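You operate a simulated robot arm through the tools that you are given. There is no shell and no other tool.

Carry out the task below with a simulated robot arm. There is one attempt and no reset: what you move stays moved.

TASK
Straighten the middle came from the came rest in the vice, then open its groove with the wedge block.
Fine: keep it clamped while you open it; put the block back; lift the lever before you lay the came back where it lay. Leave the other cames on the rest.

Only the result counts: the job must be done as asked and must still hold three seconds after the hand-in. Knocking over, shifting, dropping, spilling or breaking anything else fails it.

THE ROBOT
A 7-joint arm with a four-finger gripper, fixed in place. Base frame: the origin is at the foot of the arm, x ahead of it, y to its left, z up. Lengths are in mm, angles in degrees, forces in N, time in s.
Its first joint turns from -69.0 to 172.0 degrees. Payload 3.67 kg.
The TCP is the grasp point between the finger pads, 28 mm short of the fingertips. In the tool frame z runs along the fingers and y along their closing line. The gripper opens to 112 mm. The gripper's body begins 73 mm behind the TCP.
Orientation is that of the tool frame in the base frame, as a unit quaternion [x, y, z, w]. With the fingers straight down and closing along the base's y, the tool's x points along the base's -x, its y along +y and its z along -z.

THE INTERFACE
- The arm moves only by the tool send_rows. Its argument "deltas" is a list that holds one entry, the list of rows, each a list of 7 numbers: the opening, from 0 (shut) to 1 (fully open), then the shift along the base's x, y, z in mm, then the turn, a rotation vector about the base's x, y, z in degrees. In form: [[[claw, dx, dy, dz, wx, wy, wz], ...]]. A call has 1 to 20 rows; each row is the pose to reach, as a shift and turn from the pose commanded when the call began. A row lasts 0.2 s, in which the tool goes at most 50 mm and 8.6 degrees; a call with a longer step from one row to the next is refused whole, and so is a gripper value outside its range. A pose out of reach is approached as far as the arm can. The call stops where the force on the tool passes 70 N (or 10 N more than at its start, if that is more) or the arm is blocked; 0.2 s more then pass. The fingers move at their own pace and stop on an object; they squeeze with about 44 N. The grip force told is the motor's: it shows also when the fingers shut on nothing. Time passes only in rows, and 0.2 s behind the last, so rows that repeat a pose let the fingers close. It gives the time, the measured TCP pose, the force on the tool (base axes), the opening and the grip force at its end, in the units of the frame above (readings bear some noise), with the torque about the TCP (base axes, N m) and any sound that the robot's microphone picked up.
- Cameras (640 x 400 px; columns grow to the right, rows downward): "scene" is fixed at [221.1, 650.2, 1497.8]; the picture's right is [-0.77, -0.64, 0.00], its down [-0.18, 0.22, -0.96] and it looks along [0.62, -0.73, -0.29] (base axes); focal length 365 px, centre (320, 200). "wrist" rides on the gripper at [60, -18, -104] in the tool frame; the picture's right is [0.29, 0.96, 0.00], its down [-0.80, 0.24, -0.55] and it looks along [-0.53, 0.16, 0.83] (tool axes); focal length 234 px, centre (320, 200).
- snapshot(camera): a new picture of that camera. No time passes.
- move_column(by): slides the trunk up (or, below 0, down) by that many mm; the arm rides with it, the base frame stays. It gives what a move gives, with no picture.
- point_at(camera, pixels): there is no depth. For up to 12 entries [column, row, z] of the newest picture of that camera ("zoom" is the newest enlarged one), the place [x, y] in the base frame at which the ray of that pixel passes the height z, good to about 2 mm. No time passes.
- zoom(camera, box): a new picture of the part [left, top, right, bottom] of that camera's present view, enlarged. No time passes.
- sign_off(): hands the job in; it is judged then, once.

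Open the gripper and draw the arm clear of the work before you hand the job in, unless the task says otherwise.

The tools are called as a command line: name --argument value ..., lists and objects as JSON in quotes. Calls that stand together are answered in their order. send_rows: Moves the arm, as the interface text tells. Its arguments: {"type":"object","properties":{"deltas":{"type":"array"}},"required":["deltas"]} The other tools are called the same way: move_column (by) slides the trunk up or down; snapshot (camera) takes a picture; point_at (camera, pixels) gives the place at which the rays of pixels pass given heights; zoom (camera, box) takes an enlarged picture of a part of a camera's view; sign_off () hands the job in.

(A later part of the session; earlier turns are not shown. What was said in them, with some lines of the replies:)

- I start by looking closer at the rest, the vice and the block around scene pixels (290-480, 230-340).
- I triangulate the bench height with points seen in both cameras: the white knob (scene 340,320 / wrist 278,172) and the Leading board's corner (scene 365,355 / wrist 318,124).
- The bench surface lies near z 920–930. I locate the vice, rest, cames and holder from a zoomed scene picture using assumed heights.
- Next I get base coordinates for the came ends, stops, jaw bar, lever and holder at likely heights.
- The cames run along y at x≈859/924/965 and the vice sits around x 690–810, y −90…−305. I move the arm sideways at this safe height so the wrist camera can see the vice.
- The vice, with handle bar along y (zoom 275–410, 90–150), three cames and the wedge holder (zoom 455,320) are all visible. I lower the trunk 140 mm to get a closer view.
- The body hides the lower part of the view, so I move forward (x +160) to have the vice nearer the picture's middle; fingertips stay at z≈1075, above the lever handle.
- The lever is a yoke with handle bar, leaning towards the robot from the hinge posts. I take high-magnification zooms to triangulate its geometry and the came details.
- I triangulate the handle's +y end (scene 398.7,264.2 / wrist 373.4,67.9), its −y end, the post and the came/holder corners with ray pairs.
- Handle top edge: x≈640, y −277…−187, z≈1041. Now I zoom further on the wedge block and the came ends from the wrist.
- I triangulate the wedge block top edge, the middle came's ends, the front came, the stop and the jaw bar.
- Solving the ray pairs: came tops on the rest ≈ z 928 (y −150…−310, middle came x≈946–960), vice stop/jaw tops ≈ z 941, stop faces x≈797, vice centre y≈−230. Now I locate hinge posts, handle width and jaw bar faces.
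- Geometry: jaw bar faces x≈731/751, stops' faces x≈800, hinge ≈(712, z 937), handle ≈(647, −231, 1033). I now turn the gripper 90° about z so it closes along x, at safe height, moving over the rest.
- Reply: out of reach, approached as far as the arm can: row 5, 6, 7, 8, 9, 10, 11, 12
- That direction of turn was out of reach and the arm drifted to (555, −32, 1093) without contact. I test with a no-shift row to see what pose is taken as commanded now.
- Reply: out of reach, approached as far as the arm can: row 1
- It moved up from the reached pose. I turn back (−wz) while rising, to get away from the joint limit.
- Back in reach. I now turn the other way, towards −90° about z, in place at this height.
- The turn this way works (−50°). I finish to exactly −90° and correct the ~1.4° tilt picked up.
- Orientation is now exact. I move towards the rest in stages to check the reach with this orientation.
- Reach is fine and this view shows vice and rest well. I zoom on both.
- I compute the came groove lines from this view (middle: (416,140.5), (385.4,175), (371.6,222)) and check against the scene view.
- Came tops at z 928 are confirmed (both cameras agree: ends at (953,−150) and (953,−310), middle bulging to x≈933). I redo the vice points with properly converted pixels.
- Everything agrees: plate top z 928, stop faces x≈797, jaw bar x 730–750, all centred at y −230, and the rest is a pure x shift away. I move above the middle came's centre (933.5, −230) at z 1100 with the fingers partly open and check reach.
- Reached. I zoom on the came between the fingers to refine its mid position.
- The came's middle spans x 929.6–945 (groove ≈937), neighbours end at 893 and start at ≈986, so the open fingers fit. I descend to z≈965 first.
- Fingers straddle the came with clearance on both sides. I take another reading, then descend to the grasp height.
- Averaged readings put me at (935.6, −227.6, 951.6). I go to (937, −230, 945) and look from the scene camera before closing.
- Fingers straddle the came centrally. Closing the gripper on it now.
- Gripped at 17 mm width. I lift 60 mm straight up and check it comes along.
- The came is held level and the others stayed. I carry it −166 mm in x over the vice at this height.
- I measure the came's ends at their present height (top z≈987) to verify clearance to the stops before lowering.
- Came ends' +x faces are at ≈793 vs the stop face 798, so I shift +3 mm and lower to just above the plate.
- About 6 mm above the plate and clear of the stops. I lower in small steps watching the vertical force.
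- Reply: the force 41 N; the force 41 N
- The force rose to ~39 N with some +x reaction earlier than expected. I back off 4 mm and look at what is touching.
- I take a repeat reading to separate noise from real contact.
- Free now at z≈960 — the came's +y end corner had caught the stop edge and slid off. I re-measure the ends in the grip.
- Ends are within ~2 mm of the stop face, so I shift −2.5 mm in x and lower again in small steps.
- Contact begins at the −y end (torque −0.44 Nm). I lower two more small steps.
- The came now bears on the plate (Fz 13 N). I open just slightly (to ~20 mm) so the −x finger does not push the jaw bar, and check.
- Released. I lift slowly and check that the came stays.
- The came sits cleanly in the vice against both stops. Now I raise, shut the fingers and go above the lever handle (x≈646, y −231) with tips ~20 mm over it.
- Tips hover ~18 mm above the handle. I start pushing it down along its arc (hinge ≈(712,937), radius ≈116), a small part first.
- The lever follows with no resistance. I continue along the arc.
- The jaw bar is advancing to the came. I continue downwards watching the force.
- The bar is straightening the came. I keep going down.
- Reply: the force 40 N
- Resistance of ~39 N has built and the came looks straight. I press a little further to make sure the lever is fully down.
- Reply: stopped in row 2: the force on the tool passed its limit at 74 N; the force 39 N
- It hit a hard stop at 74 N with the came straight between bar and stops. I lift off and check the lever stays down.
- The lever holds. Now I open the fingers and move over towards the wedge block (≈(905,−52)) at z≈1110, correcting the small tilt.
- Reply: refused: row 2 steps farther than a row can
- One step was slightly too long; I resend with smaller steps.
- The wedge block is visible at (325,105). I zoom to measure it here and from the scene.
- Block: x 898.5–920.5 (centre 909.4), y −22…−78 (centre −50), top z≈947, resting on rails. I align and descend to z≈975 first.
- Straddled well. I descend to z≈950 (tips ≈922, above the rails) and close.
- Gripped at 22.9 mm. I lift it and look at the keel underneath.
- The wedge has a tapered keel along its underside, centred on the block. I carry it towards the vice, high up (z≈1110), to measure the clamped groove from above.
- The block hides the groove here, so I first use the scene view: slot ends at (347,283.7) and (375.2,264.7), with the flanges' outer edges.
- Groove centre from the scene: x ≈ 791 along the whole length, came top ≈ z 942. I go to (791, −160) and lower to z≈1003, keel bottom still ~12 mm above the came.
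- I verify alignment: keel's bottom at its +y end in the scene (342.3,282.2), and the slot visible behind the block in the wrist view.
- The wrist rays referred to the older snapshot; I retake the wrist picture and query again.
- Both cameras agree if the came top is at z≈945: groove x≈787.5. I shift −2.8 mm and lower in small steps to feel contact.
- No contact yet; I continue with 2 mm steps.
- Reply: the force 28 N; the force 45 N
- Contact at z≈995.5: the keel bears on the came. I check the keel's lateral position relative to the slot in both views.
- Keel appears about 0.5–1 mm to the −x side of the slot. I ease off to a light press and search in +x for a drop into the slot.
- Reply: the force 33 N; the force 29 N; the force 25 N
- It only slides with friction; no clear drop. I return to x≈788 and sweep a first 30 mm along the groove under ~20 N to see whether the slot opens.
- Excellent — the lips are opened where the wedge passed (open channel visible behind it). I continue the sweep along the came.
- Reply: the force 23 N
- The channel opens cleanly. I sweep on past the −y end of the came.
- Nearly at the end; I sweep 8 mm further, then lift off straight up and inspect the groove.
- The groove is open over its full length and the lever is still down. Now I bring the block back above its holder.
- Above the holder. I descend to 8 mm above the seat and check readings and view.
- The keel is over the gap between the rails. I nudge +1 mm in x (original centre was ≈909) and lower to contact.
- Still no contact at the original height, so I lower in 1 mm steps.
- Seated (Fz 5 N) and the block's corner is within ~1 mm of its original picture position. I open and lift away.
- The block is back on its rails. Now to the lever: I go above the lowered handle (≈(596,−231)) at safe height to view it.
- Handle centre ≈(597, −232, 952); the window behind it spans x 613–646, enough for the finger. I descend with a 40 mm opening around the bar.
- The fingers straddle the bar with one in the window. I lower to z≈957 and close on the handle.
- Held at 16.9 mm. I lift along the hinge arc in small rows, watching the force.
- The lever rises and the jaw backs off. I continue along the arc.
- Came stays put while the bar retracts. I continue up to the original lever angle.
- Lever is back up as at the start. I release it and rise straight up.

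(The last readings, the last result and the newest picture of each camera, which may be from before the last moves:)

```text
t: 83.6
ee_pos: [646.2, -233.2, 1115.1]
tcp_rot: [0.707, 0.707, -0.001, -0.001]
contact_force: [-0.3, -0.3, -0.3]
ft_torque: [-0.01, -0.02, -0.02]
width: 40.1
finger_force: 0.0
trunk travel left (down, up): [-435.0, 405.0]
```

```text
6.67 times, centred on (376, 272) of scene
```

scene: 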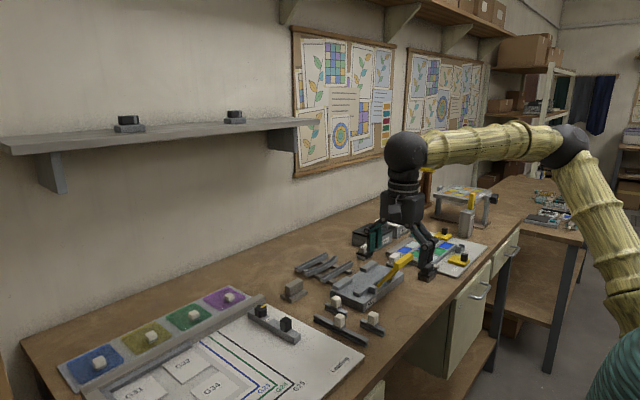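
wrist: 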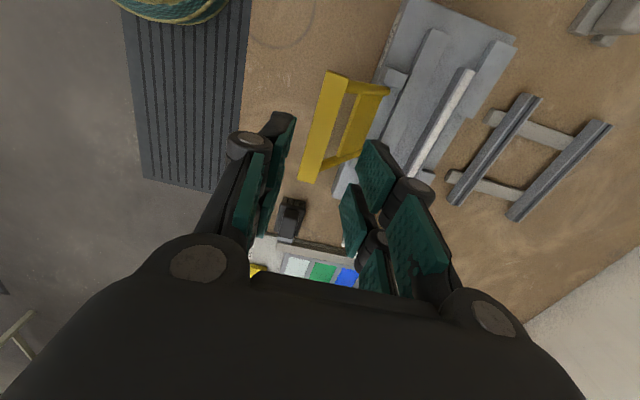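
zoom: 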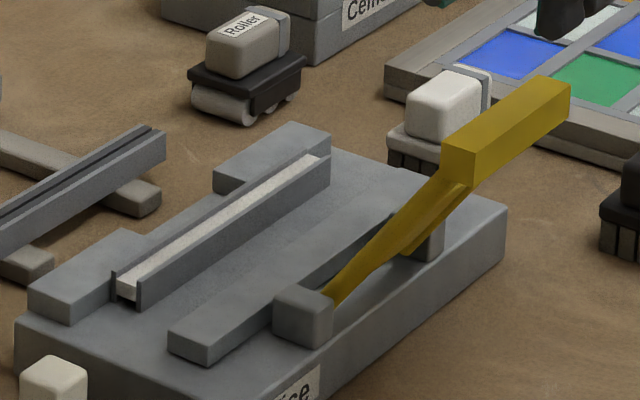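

Lever stays up; the came is straight and open by the stops. I move above it (x≈787.5, y −230) and view it before descending.

send_rows --deltas '[[[0.33, 40, 1, 0, 0, 0, 0], [0.33, 80, 2, 0, 0, 0, 0], [0.33, 120, 3, -10, 0, 0, 0], [0.33, 141.5, 3, -35, 0, 0, 0], [0.33, 141.5, 3, -55, 0, 0, 0], [0.33, 141.5, 3, -55, 0, 0, 0]]]'

snapshot --camera "wrist"

zoom --camera "wrist" --box '[250, 40, 410, 240]'

```text
t: 85.0
ee_pos: [788.7, -229.1, 1062.8]
tcp_rot: [0.707, 0.707, -0.001, 0.001]
contact_force: [0.4, -0.7, -0.3]
ft_torque: [0.02, -0.03, 0.02]
width: 37.0
finger_force: 0.1
trunk travel left (down, up): [-435.0, 405.0]
```

```text
taken
```

wrist: 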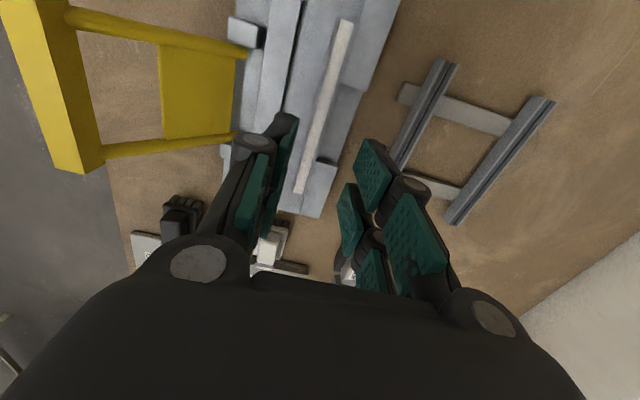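

```text
2.00 times, centred on (330, 140) of wrist
```

zoom: 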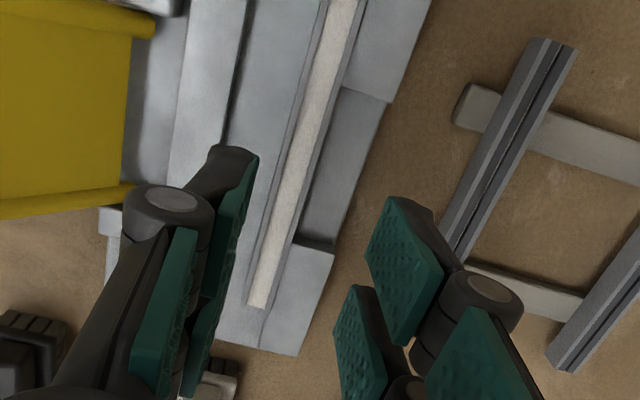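

point_at --camera "zoom" --pixels '[[302, 150, 937], [268, 270, 937], [258, 305, 937], [340, 20, 937], [283, 150, 944], [320, 155, 944]]'

send_rows --deltas '[[[0.33, 0, 0, -30, 0, 0, 0], [0.33, 0, 0, -60, 0, 0, 0], [0.33, 0, 0, -80, 0, 0, 0], [0.33, 0, 0, -80, 0, 0, 0]]]'

zoom --camera "scene" --box '[330, 242, 410, 302]'

snapshot --camera "wrist"

```text
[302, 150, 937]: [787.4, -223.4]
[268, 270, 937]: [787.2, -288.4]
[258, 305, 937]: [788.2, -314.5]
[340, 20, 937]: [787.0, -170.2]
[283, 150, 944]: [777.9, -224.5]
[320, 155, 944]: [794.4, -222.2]
```

```text
t: 86.0
ee_pos: [787.8, -229.6, 979.9]
tcp_rot: [0.707, 0.708, 0.0, 0.001]
contact_force: [-1.0, 0.3, 0.8]
ft_torque: [0.01, -0.02, 0.05]
width: 36.9
finger_force: 0.0
trunk travel left (down, up): [-435.0, 405.0]
```

```text
6.67 times, centred on (370, 272) of scene
```

zoom: 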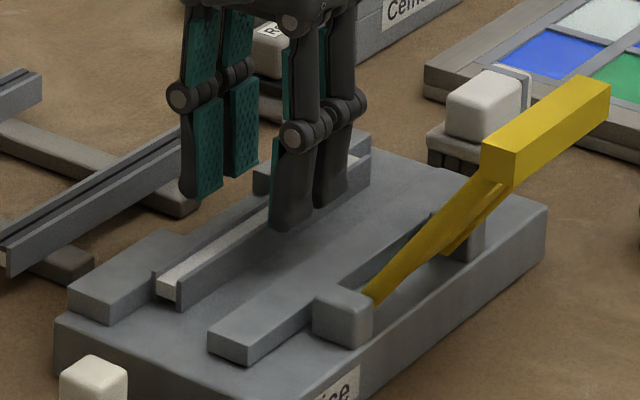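

```text
taken
```

wrist: 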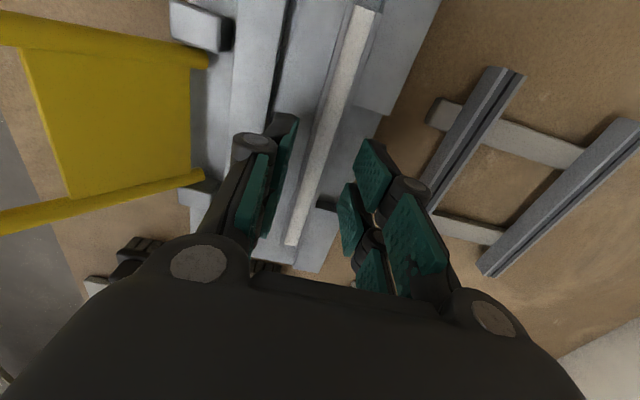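

Aligned (came centre x≈787). I descend gently to z≈960 checking force.

send_rows --deltas '[[[0.33, -0.7, 0, -8, 0, 0, 0], [0.33, -0.7, 0, -16, 0, 0, 0], [0.33, -0.7, 0, -16, 0, 0, 0]]]'

send_rows --deltas '[[[0.33, 0, 0, -4, 0, 0, 0], [0.33, 0, 0, -4, 0, 0, 0]]]'

zoom --camera "scene" --box '[330, 250, 394, 298]'

```text
t: 86.8
ee_pos: [786.5, -230.1, 964.8]
tcp_rot: [0.707, 0.707, 0.0, 0.001]
contact_force: [0.3, -0.6, -0.7]
ft_torque: [0.02, 0.01, -0.03]
width: 36.8
finger_force: 0.0
trunk travel left (down, up): [-435.0, 405.0]
```

```text
t: 87.4
ee_pos: [788.7, -229.5, 960.0]
tcp_rot: [0.707, 0.707, -0.001, 0.002]
contact_force: [0.6, -0.1, -1.0]
ft_torque: [0.03, 0.02, 0.02]
width: 36.9
finger_force: 0.0
trunk travel left (down, up): [-435.0, 405.0]
```

```text
8.33 times, centred on (362, 274) of scene
```

zoom: 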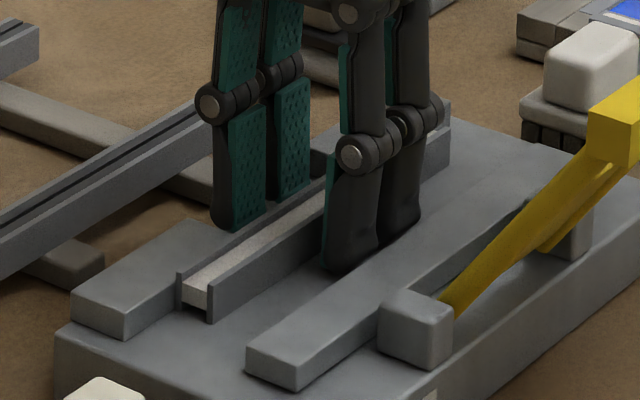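

No contact; fingers straddle the came. Closing.

send_rows --deltas '[[[0.2, 0, 0, 0, 0, 0, 0], [0.14, 0, 0, 0, 0, 0, 0], [0.05, 0, 0, 0, 0, 0, 0], [0, 0, 0, 0, 0, 0, 0], [0, 0, 0, 0, 0, 0, 0]]]'

send_rows --deltas '[[[0, 0, 0, 5, 0, 0, 0], [0, 0, 0, 20, 0, 0, 0], [0, 0, 0, 40, 0, 0, 0], [0, 0, 0, 46, 0, 0, 0], [0, 0, 0, 46, 0, 0, 0]]]'

zoom --camera "scene" --box '[320, 236, 400, 296]'

snapshot --camera "wrist"

```text
t: 88.6
ee_pos: [786.3, -230.1, 960.5]
tcp_rot: [0.707, 0.707, -0.002, 0.0]
contact_force: [-19.5, 1.2, -6.2]
ft_torque: [0.05, 0.54, 0.13]
width: 16.9
finger_force: 44.2
trunk travel left (down, up): [-435.0, 405.0]
```

```text
t: 89.8
ee_pos: [788.8, -230.9, 1006.2]
tcp_rot: [0.707, 0.707, 0.0, 0.001]
contact_force: [-0.2, 0.2, -2.1]
ft_torque: [0.01, 0.01, 0.01]
width: 17.0
finger_force: 43.5
trunk travel left (down, up): [-435.0, 405.0]
```

```text
6.67 times, centred on (360, 266) of scene
```

zoom: 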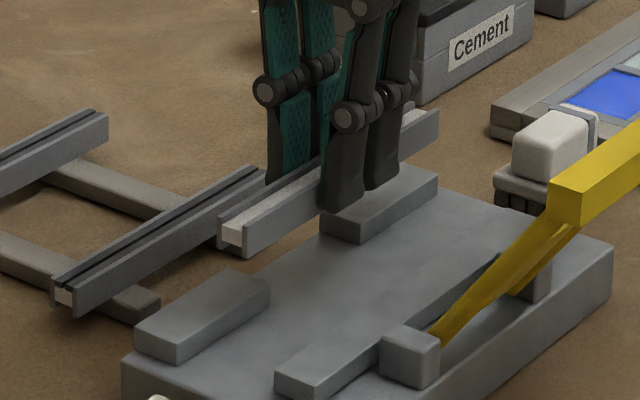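

```text
taken
```

wrist: 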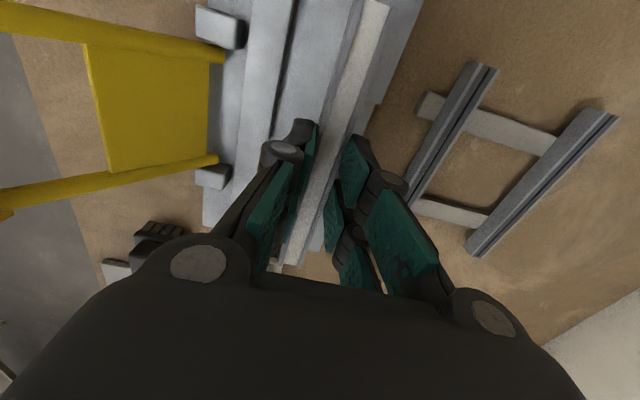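

Came held level, straight and open. I carry it +152 mm in x back over its place on the rest.

send_rows --deltas '[[[0, 20, 0, 0, 0, 0, 0], [0, 50, 0, 0, 0, 0, 0], [0, 85, 0, 0, 0, 0, 0], [0, 120, 0, 0, 0, 0, 0], [0, 145, 0, 0, 0, 0, 0], [0, 152.5, 0, 0, 0, 0, 0], [0, 152.5, 0, 0, 0, 0, 0]]]'

snapshot --camera "wrist"

zoom --camera "scene" --box '[280, 225, 376, 285]'

```text
t: 91.4
ee_pos: [940.3, -229.4, 1006.1]
tcp_rot: [0.707, 0.707, -0.001, 0.0]
contact_force: [-0.1, 0.1, -2.8]
ft_torque: [0.02, 0.0, -0.02]
width: 16.6
finger_force: 44.2
trunk travel left (down, up): [-435.0, 405.0]
```

```text
taken
```

wrist: 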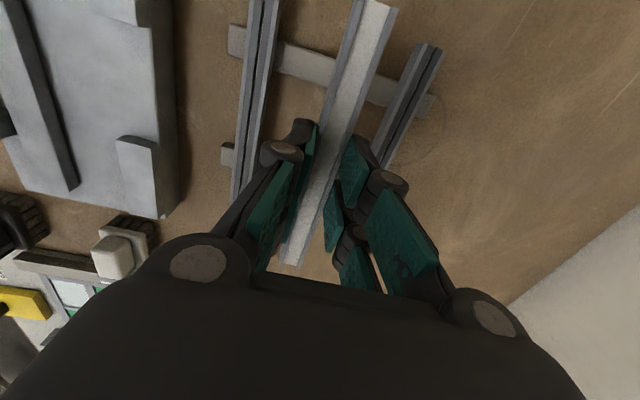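

```text
6.67 times, centred on (328, 255) of scene
```

zoom: 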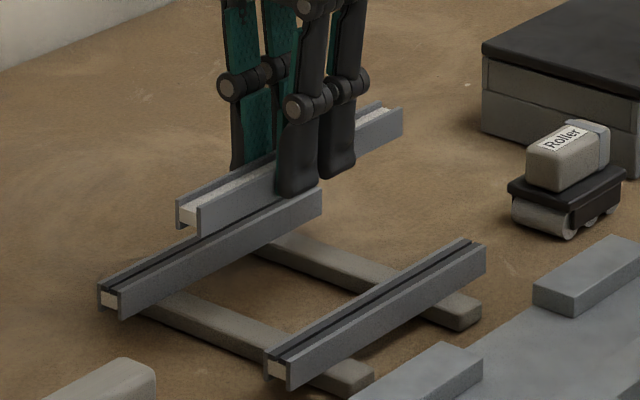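

Centred between the two remaining cames. I lower to just above the rest bars.

send_rows --deltas '[[[0, 0, 0, -15, 0, 0, 0], [0, 0, 0, -30, 0, 0, 0], [0, 0, 0, -45, 0, 0, 0], [0, 0, 0, -54, 0, 0, 0], [0, 0, 0, -54, 0, 0, 0]]]'

send_rows --deltas '[[[0, 0, 0, -3, 0, 0, 0], [0, 0, 0, -3, 0, 0, 0]]]'

send_rows --deltas '[[[0, 0, 0, -1.5, 0, 0, 0], [0, 0, 0, -1.5, 0, 0, 0]]]'

```text
t: 92.6
ee_pos: [941.0, -229.9, 951.4]
tcp_rot: [0.707, 0.707, 0.0, 0.0]
contact_force: [-1.1, 0.0, -1.9]
ft_torque: [0.01, 0.01, -0.02]
width: 17.2
finger_force: 43.7
trunk travel left (down, up): [-435.0, 405.0]
```

```text
t: 93.2
ee_pos: [941.7, -229.8, 946.1]
tcp_rot: [0.707, 0.708, -0.001, 0.0]
contact_force: [0.1, 0.6, -3.0]
ft_torque: [0.01, 0.02, -0.02]
width: 17.1
finger_force: 44.5
trunk travel left (down, up): [-435.0, 405.0]
```

```text
t: 93.8
ee_pos: [940.8, -229.1, 947.0]
tcp_rot: [0.707, 0.707, -0.001, -0.001]
contact_force: [0.4, 0.2, -2.9]
ft_torque: [0.01, -0.01, 0.02]
width: 16.8
finger_force: 44.3
trunk travel left (down, up): [-435.0, 405.0]
```

Not touching yet; 1 mm steps down.

send_rows --deltas '[[[0, 0, 0, -1, 0, 0, 0], [0, 0, 0, -1, 0, 0, 0]]]'

send_rows --deltas '[[[0, 0, 0, -1, 0, 0, 0], [0, 0, 0, -1, 0, 0, 0]]]'

zoom --camera "scene" --box '[290, 245, 354, 285]'

```text
t: 94.4
ee_pos: [941.6, -230.5, 946.3]
tcp_rot: [0.708, 0.707, -0.002, 0.0]
contact_force: [-0.4, 0.4, -1.5]
ft_torque: [0.01, 0.01, 0.01]
width: 16.8
finger_force: 43.7
trunk travel left (down, up): [-435.0, 405.0]
```

```text
t: 95.0
ee_pos: [940.5, -229.7, 944.2]
tcp_rot: [0.707, 0.707, 0.0, 0.0]
contact_force: [-0.2, 0.7, -2.2]
ft_torque: [0.02, 0.0, 0.01]
width: 17.0
finger_force: 44.2
trunk travel left (down, up): [-435.0, 405.0]
```

```text
10.00 times, centred on (322, 265) of scene
```

zoom: 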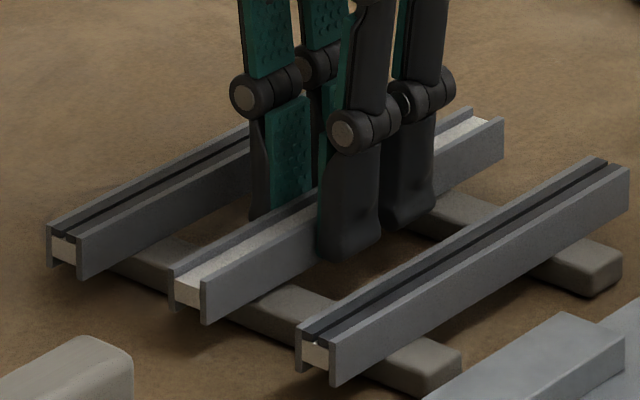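

send_rows --deltas '[[[0, 0, 0, -1, 0, 0, 0], [0, 0, 0, -1, 0, 0, 0]]]'

send_rows --deltas '[[[0, 0, 0, -1, 0, 0, 0], [0, 0, 0, -1, 0, 0, 0]]]'

```text
t: 95.6
ee_pos: [940.4, -230.3, 942.8]
tcp_rot: [0.708, 0.707, -0.001, 0.0]
contact_force: [0.4, 0.2, -2.8]
ft_torque: [0.01, 0.02, 0.0]
width: 16.6
finger_force: 44.5
trunk travel left (down, up): [-435.0, 405.0]
```

```text
t: 96.2
ee_pos: [940.5, -229.9, 941.4]
tcp_rot: [0.707, 0.708, -0.001, 0.0]
contact_force: [0.7, 0.5, 0.0]
ft_torque: [-0.11, -0.04, 0.06]
width: 16.8
finger_force: 44.2
trunk travel left (down, up): [-435.0, 405.0]
```

Contact is beginning (Fz from −2.8 to 0). One more millimetre, then I release.

send_rows --deltas '[[[0, 0, 0, -1, 0, 0, 0], [0, 0, 0, -1, 0, 0, 0]]]'

send_rows --deltas '[[[0.16, 0, 0, 0, 0, 0, 0], [0.22, 0, 0, 0, 0, 0, 0], [0.3, 0, 0, 0, 0, 0, 0], [0.3, 0, 0, 0, 0, 0, 0]]]'

zoom --camera "scene" --box '[290, 245, 354, 285]'

```text
t: 96.8
ee_pos: [940.2, -228.9, 941.9]
tcp_rot: [0.708, 0.706, 0.0, 0.0]
contact_force: [3.5, -2.5, 7.0]
ft_torque: [-0.42, -0.19, 0.11]
width: 16.6
finger_force: 44.2
trunk travel left (down, up): [-435.0, 405.0]
```

```text
t: 97.8
ee_pos: [940.4, -230.0, 941.1]
tcp_rot: [0.707, 0.707, 0.0, 0.0]
contact_force: [0.2, 0.2, -0.6]
ft_torque: [-0.03, 0.02, 0.05]
width: 33.3
finger_force: 0.1
trunk travel left (down, up): [-435.0, 405.0]
```

```text
10.00 times, centred on (322, 265) of scene
```

zoom: 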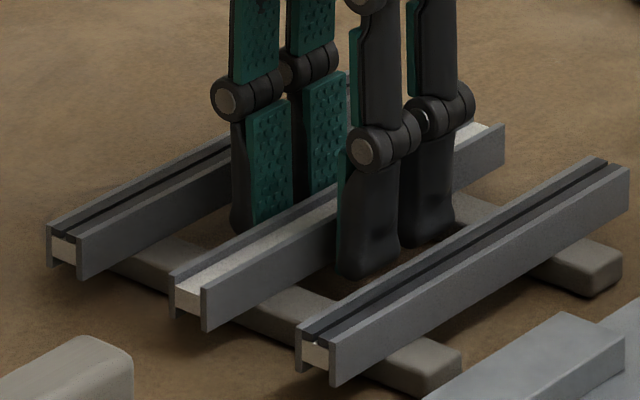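

Laid on the rest. I rise straight up, then draw the arm clear and check everything.

send_rows --deltas '[[[0.3, 0, 0, 5, 0, 0, 0], [0.3, 0, 0, 20, 0, 0, 0], [0.3, 0, 0, 50, 0, 0, 0], [0.3, 0, 0, 95, 0, 0, 0], [0.3, 0, 0, 140, 0, 0, 0], [0.3, 0, 0, 180, 0, 0, 0], [0.3, 0, 0, 180, 0, 0, 0]]]'

snapshot --camera "wrist"

zoom --camera "scene" --box '[280, 235, 376, 295]'

```text
t: 99.4
ee_pos: [938.6, -230.0, 1118.3]
tcp_rot: [0.707, 0.707, -0.001, -0.001]
contact_force: [0.4, -0.2, 0.2]
ft_torque: [0.03, 0.02, 0.0]
width: 33.7
finger_force: 0.0
trunk travel left (down, up): [-435.0, 405.0]
```

```text
taken
```

wrist: 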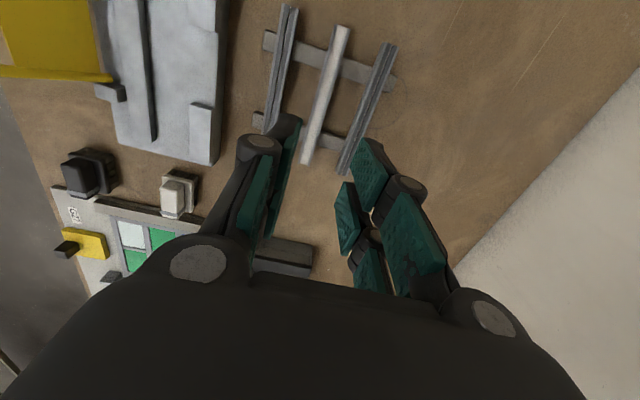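

```text
6.67 times, centred on (328, 265) of scene
```

zoom: 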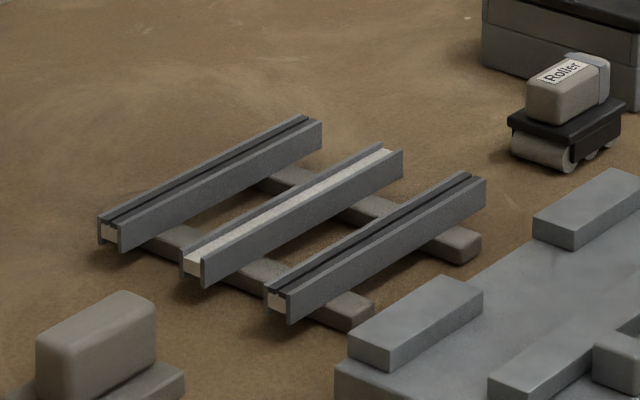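

All three cames lie on the rest. I verify the middle came's end positions versus its neighbours.

point_at --camera "zoom" --pixels '[[181, 258, 928], [203, 265, 928], [403, 151, 928], [381, 144, 928], [98, 213, 928], [322, 122, 928], [266, 288, 928], [486, 180, 928]]'

point_at --camera "wrist" --pixels '[[343, 27, 926], [306, 163, 926], [289, 6, 928], [388, 44, 928], [344, 173, 928]]'

```text
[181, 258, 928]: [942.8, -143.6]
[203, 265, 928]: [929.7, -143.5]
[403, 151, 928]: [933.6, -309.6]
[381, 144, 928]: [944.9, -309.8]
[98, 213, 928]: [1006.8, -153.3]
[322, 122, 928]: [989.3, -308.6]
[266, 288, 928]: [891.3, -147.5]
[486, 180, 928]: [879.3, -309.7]
```

```text
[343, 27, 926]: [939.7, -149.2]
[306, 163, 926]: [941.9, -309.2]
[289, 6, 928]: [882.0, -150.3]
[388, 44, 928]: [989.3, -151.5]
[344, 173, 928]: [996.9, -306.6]
```

The middle came spans (939.7,−149)–(941.9,−309), matching its original place. I retract the arm clear with the gripper open and take a final look.

send_rows --deltas '[[[0.5, -20, 10, 25, 0, 0, 0], [0.8, -55, 28, 50, 0, 0, 0], [1, -95, 48, 60, 0, 0, 0], [1, -135, 70, 60, 0, 0, 0], [1, -175, 92, 60, 0, 0, 0], [1, -215, 114, 60, 0, 0, 0], [1, -255, 136, 60, 0, 0, 0], [1, -295, 158, 60, 0, 0, 0], [1, -318, 170, 60, 0, 0, 0], [1, -318, 170, 60, 0, 0, 0]]]'

snapshot --camera "scene"

zoom --camera "scene" --box '[270, 220, 430, 320]'

```text
t: 101.6
ee_pos: [622.2, -59.8, 1180.1]
tcp_rot: [0.707, 0.707, -0.001, 0.0]
contact_force: [0.5, -0.6, 0.3]
ft_torque: [0.02, -0.03, 0.02]
width: 111.9
finger_force: 0.1
trunk travel left (down, up): [-435.0, 405.0]
```

```text
taken
```

scene: 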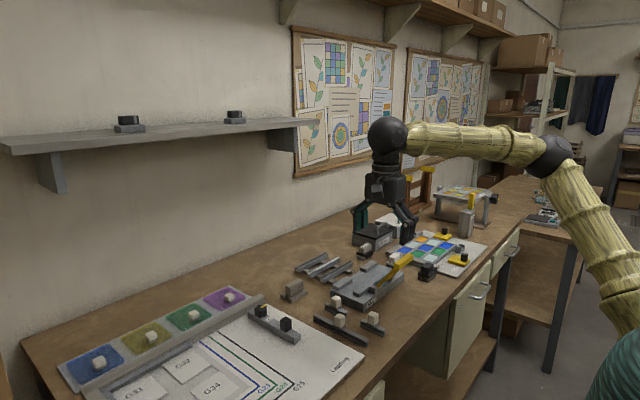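

```text
4.00 times, centred on (350, 270) of scene
```

zoom: 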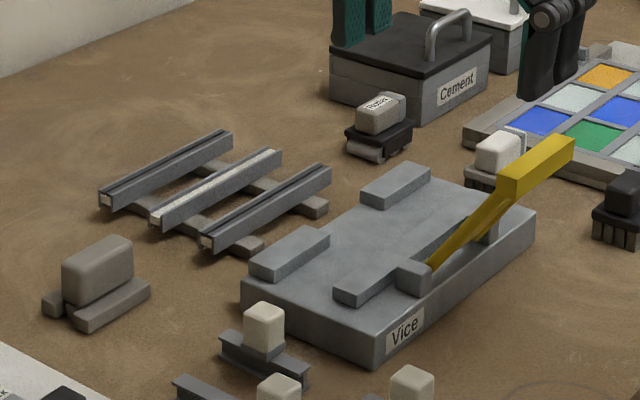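

The pictures show the job complete: the middle came is straight and open and lies back on the rest. The other two cames haven't moved, the wedge block is in its holder, the lever is up, and the arm is clear with the gripper open. I hand the job in.

sign_off

```text
The job is handed in.
```

The middle came is straightened, its groove is open along its full length, and it is back on the rest where it lay. I handed the job in; no result came back with the hand-in.

- **Vice:** The came stayed clamped during the whole pass with the wedge block, and I lifted the lever before taking the came out. While I was first lowering it in, its +y end caught the edge of a vice stop. I backed off, shifted it and set it down cleanly.
- **Lever:** It went down to its hard stop, where the force limit halted the push at 74 N. It is now back at its starting angle.
- **Wedge block:** It is back on its rails, about 1–2 mm from where it stood.
- **Came:** It spans the same length as before, y −149 to −309. Its centre is at x ≈ 941, midway between the other two cames, because the bowed shape it had before no longer exists.
- **Everything else:** The other two cames did not move, and I saw nothing else shifted in the final picture. The arm is clear with the gripper open.
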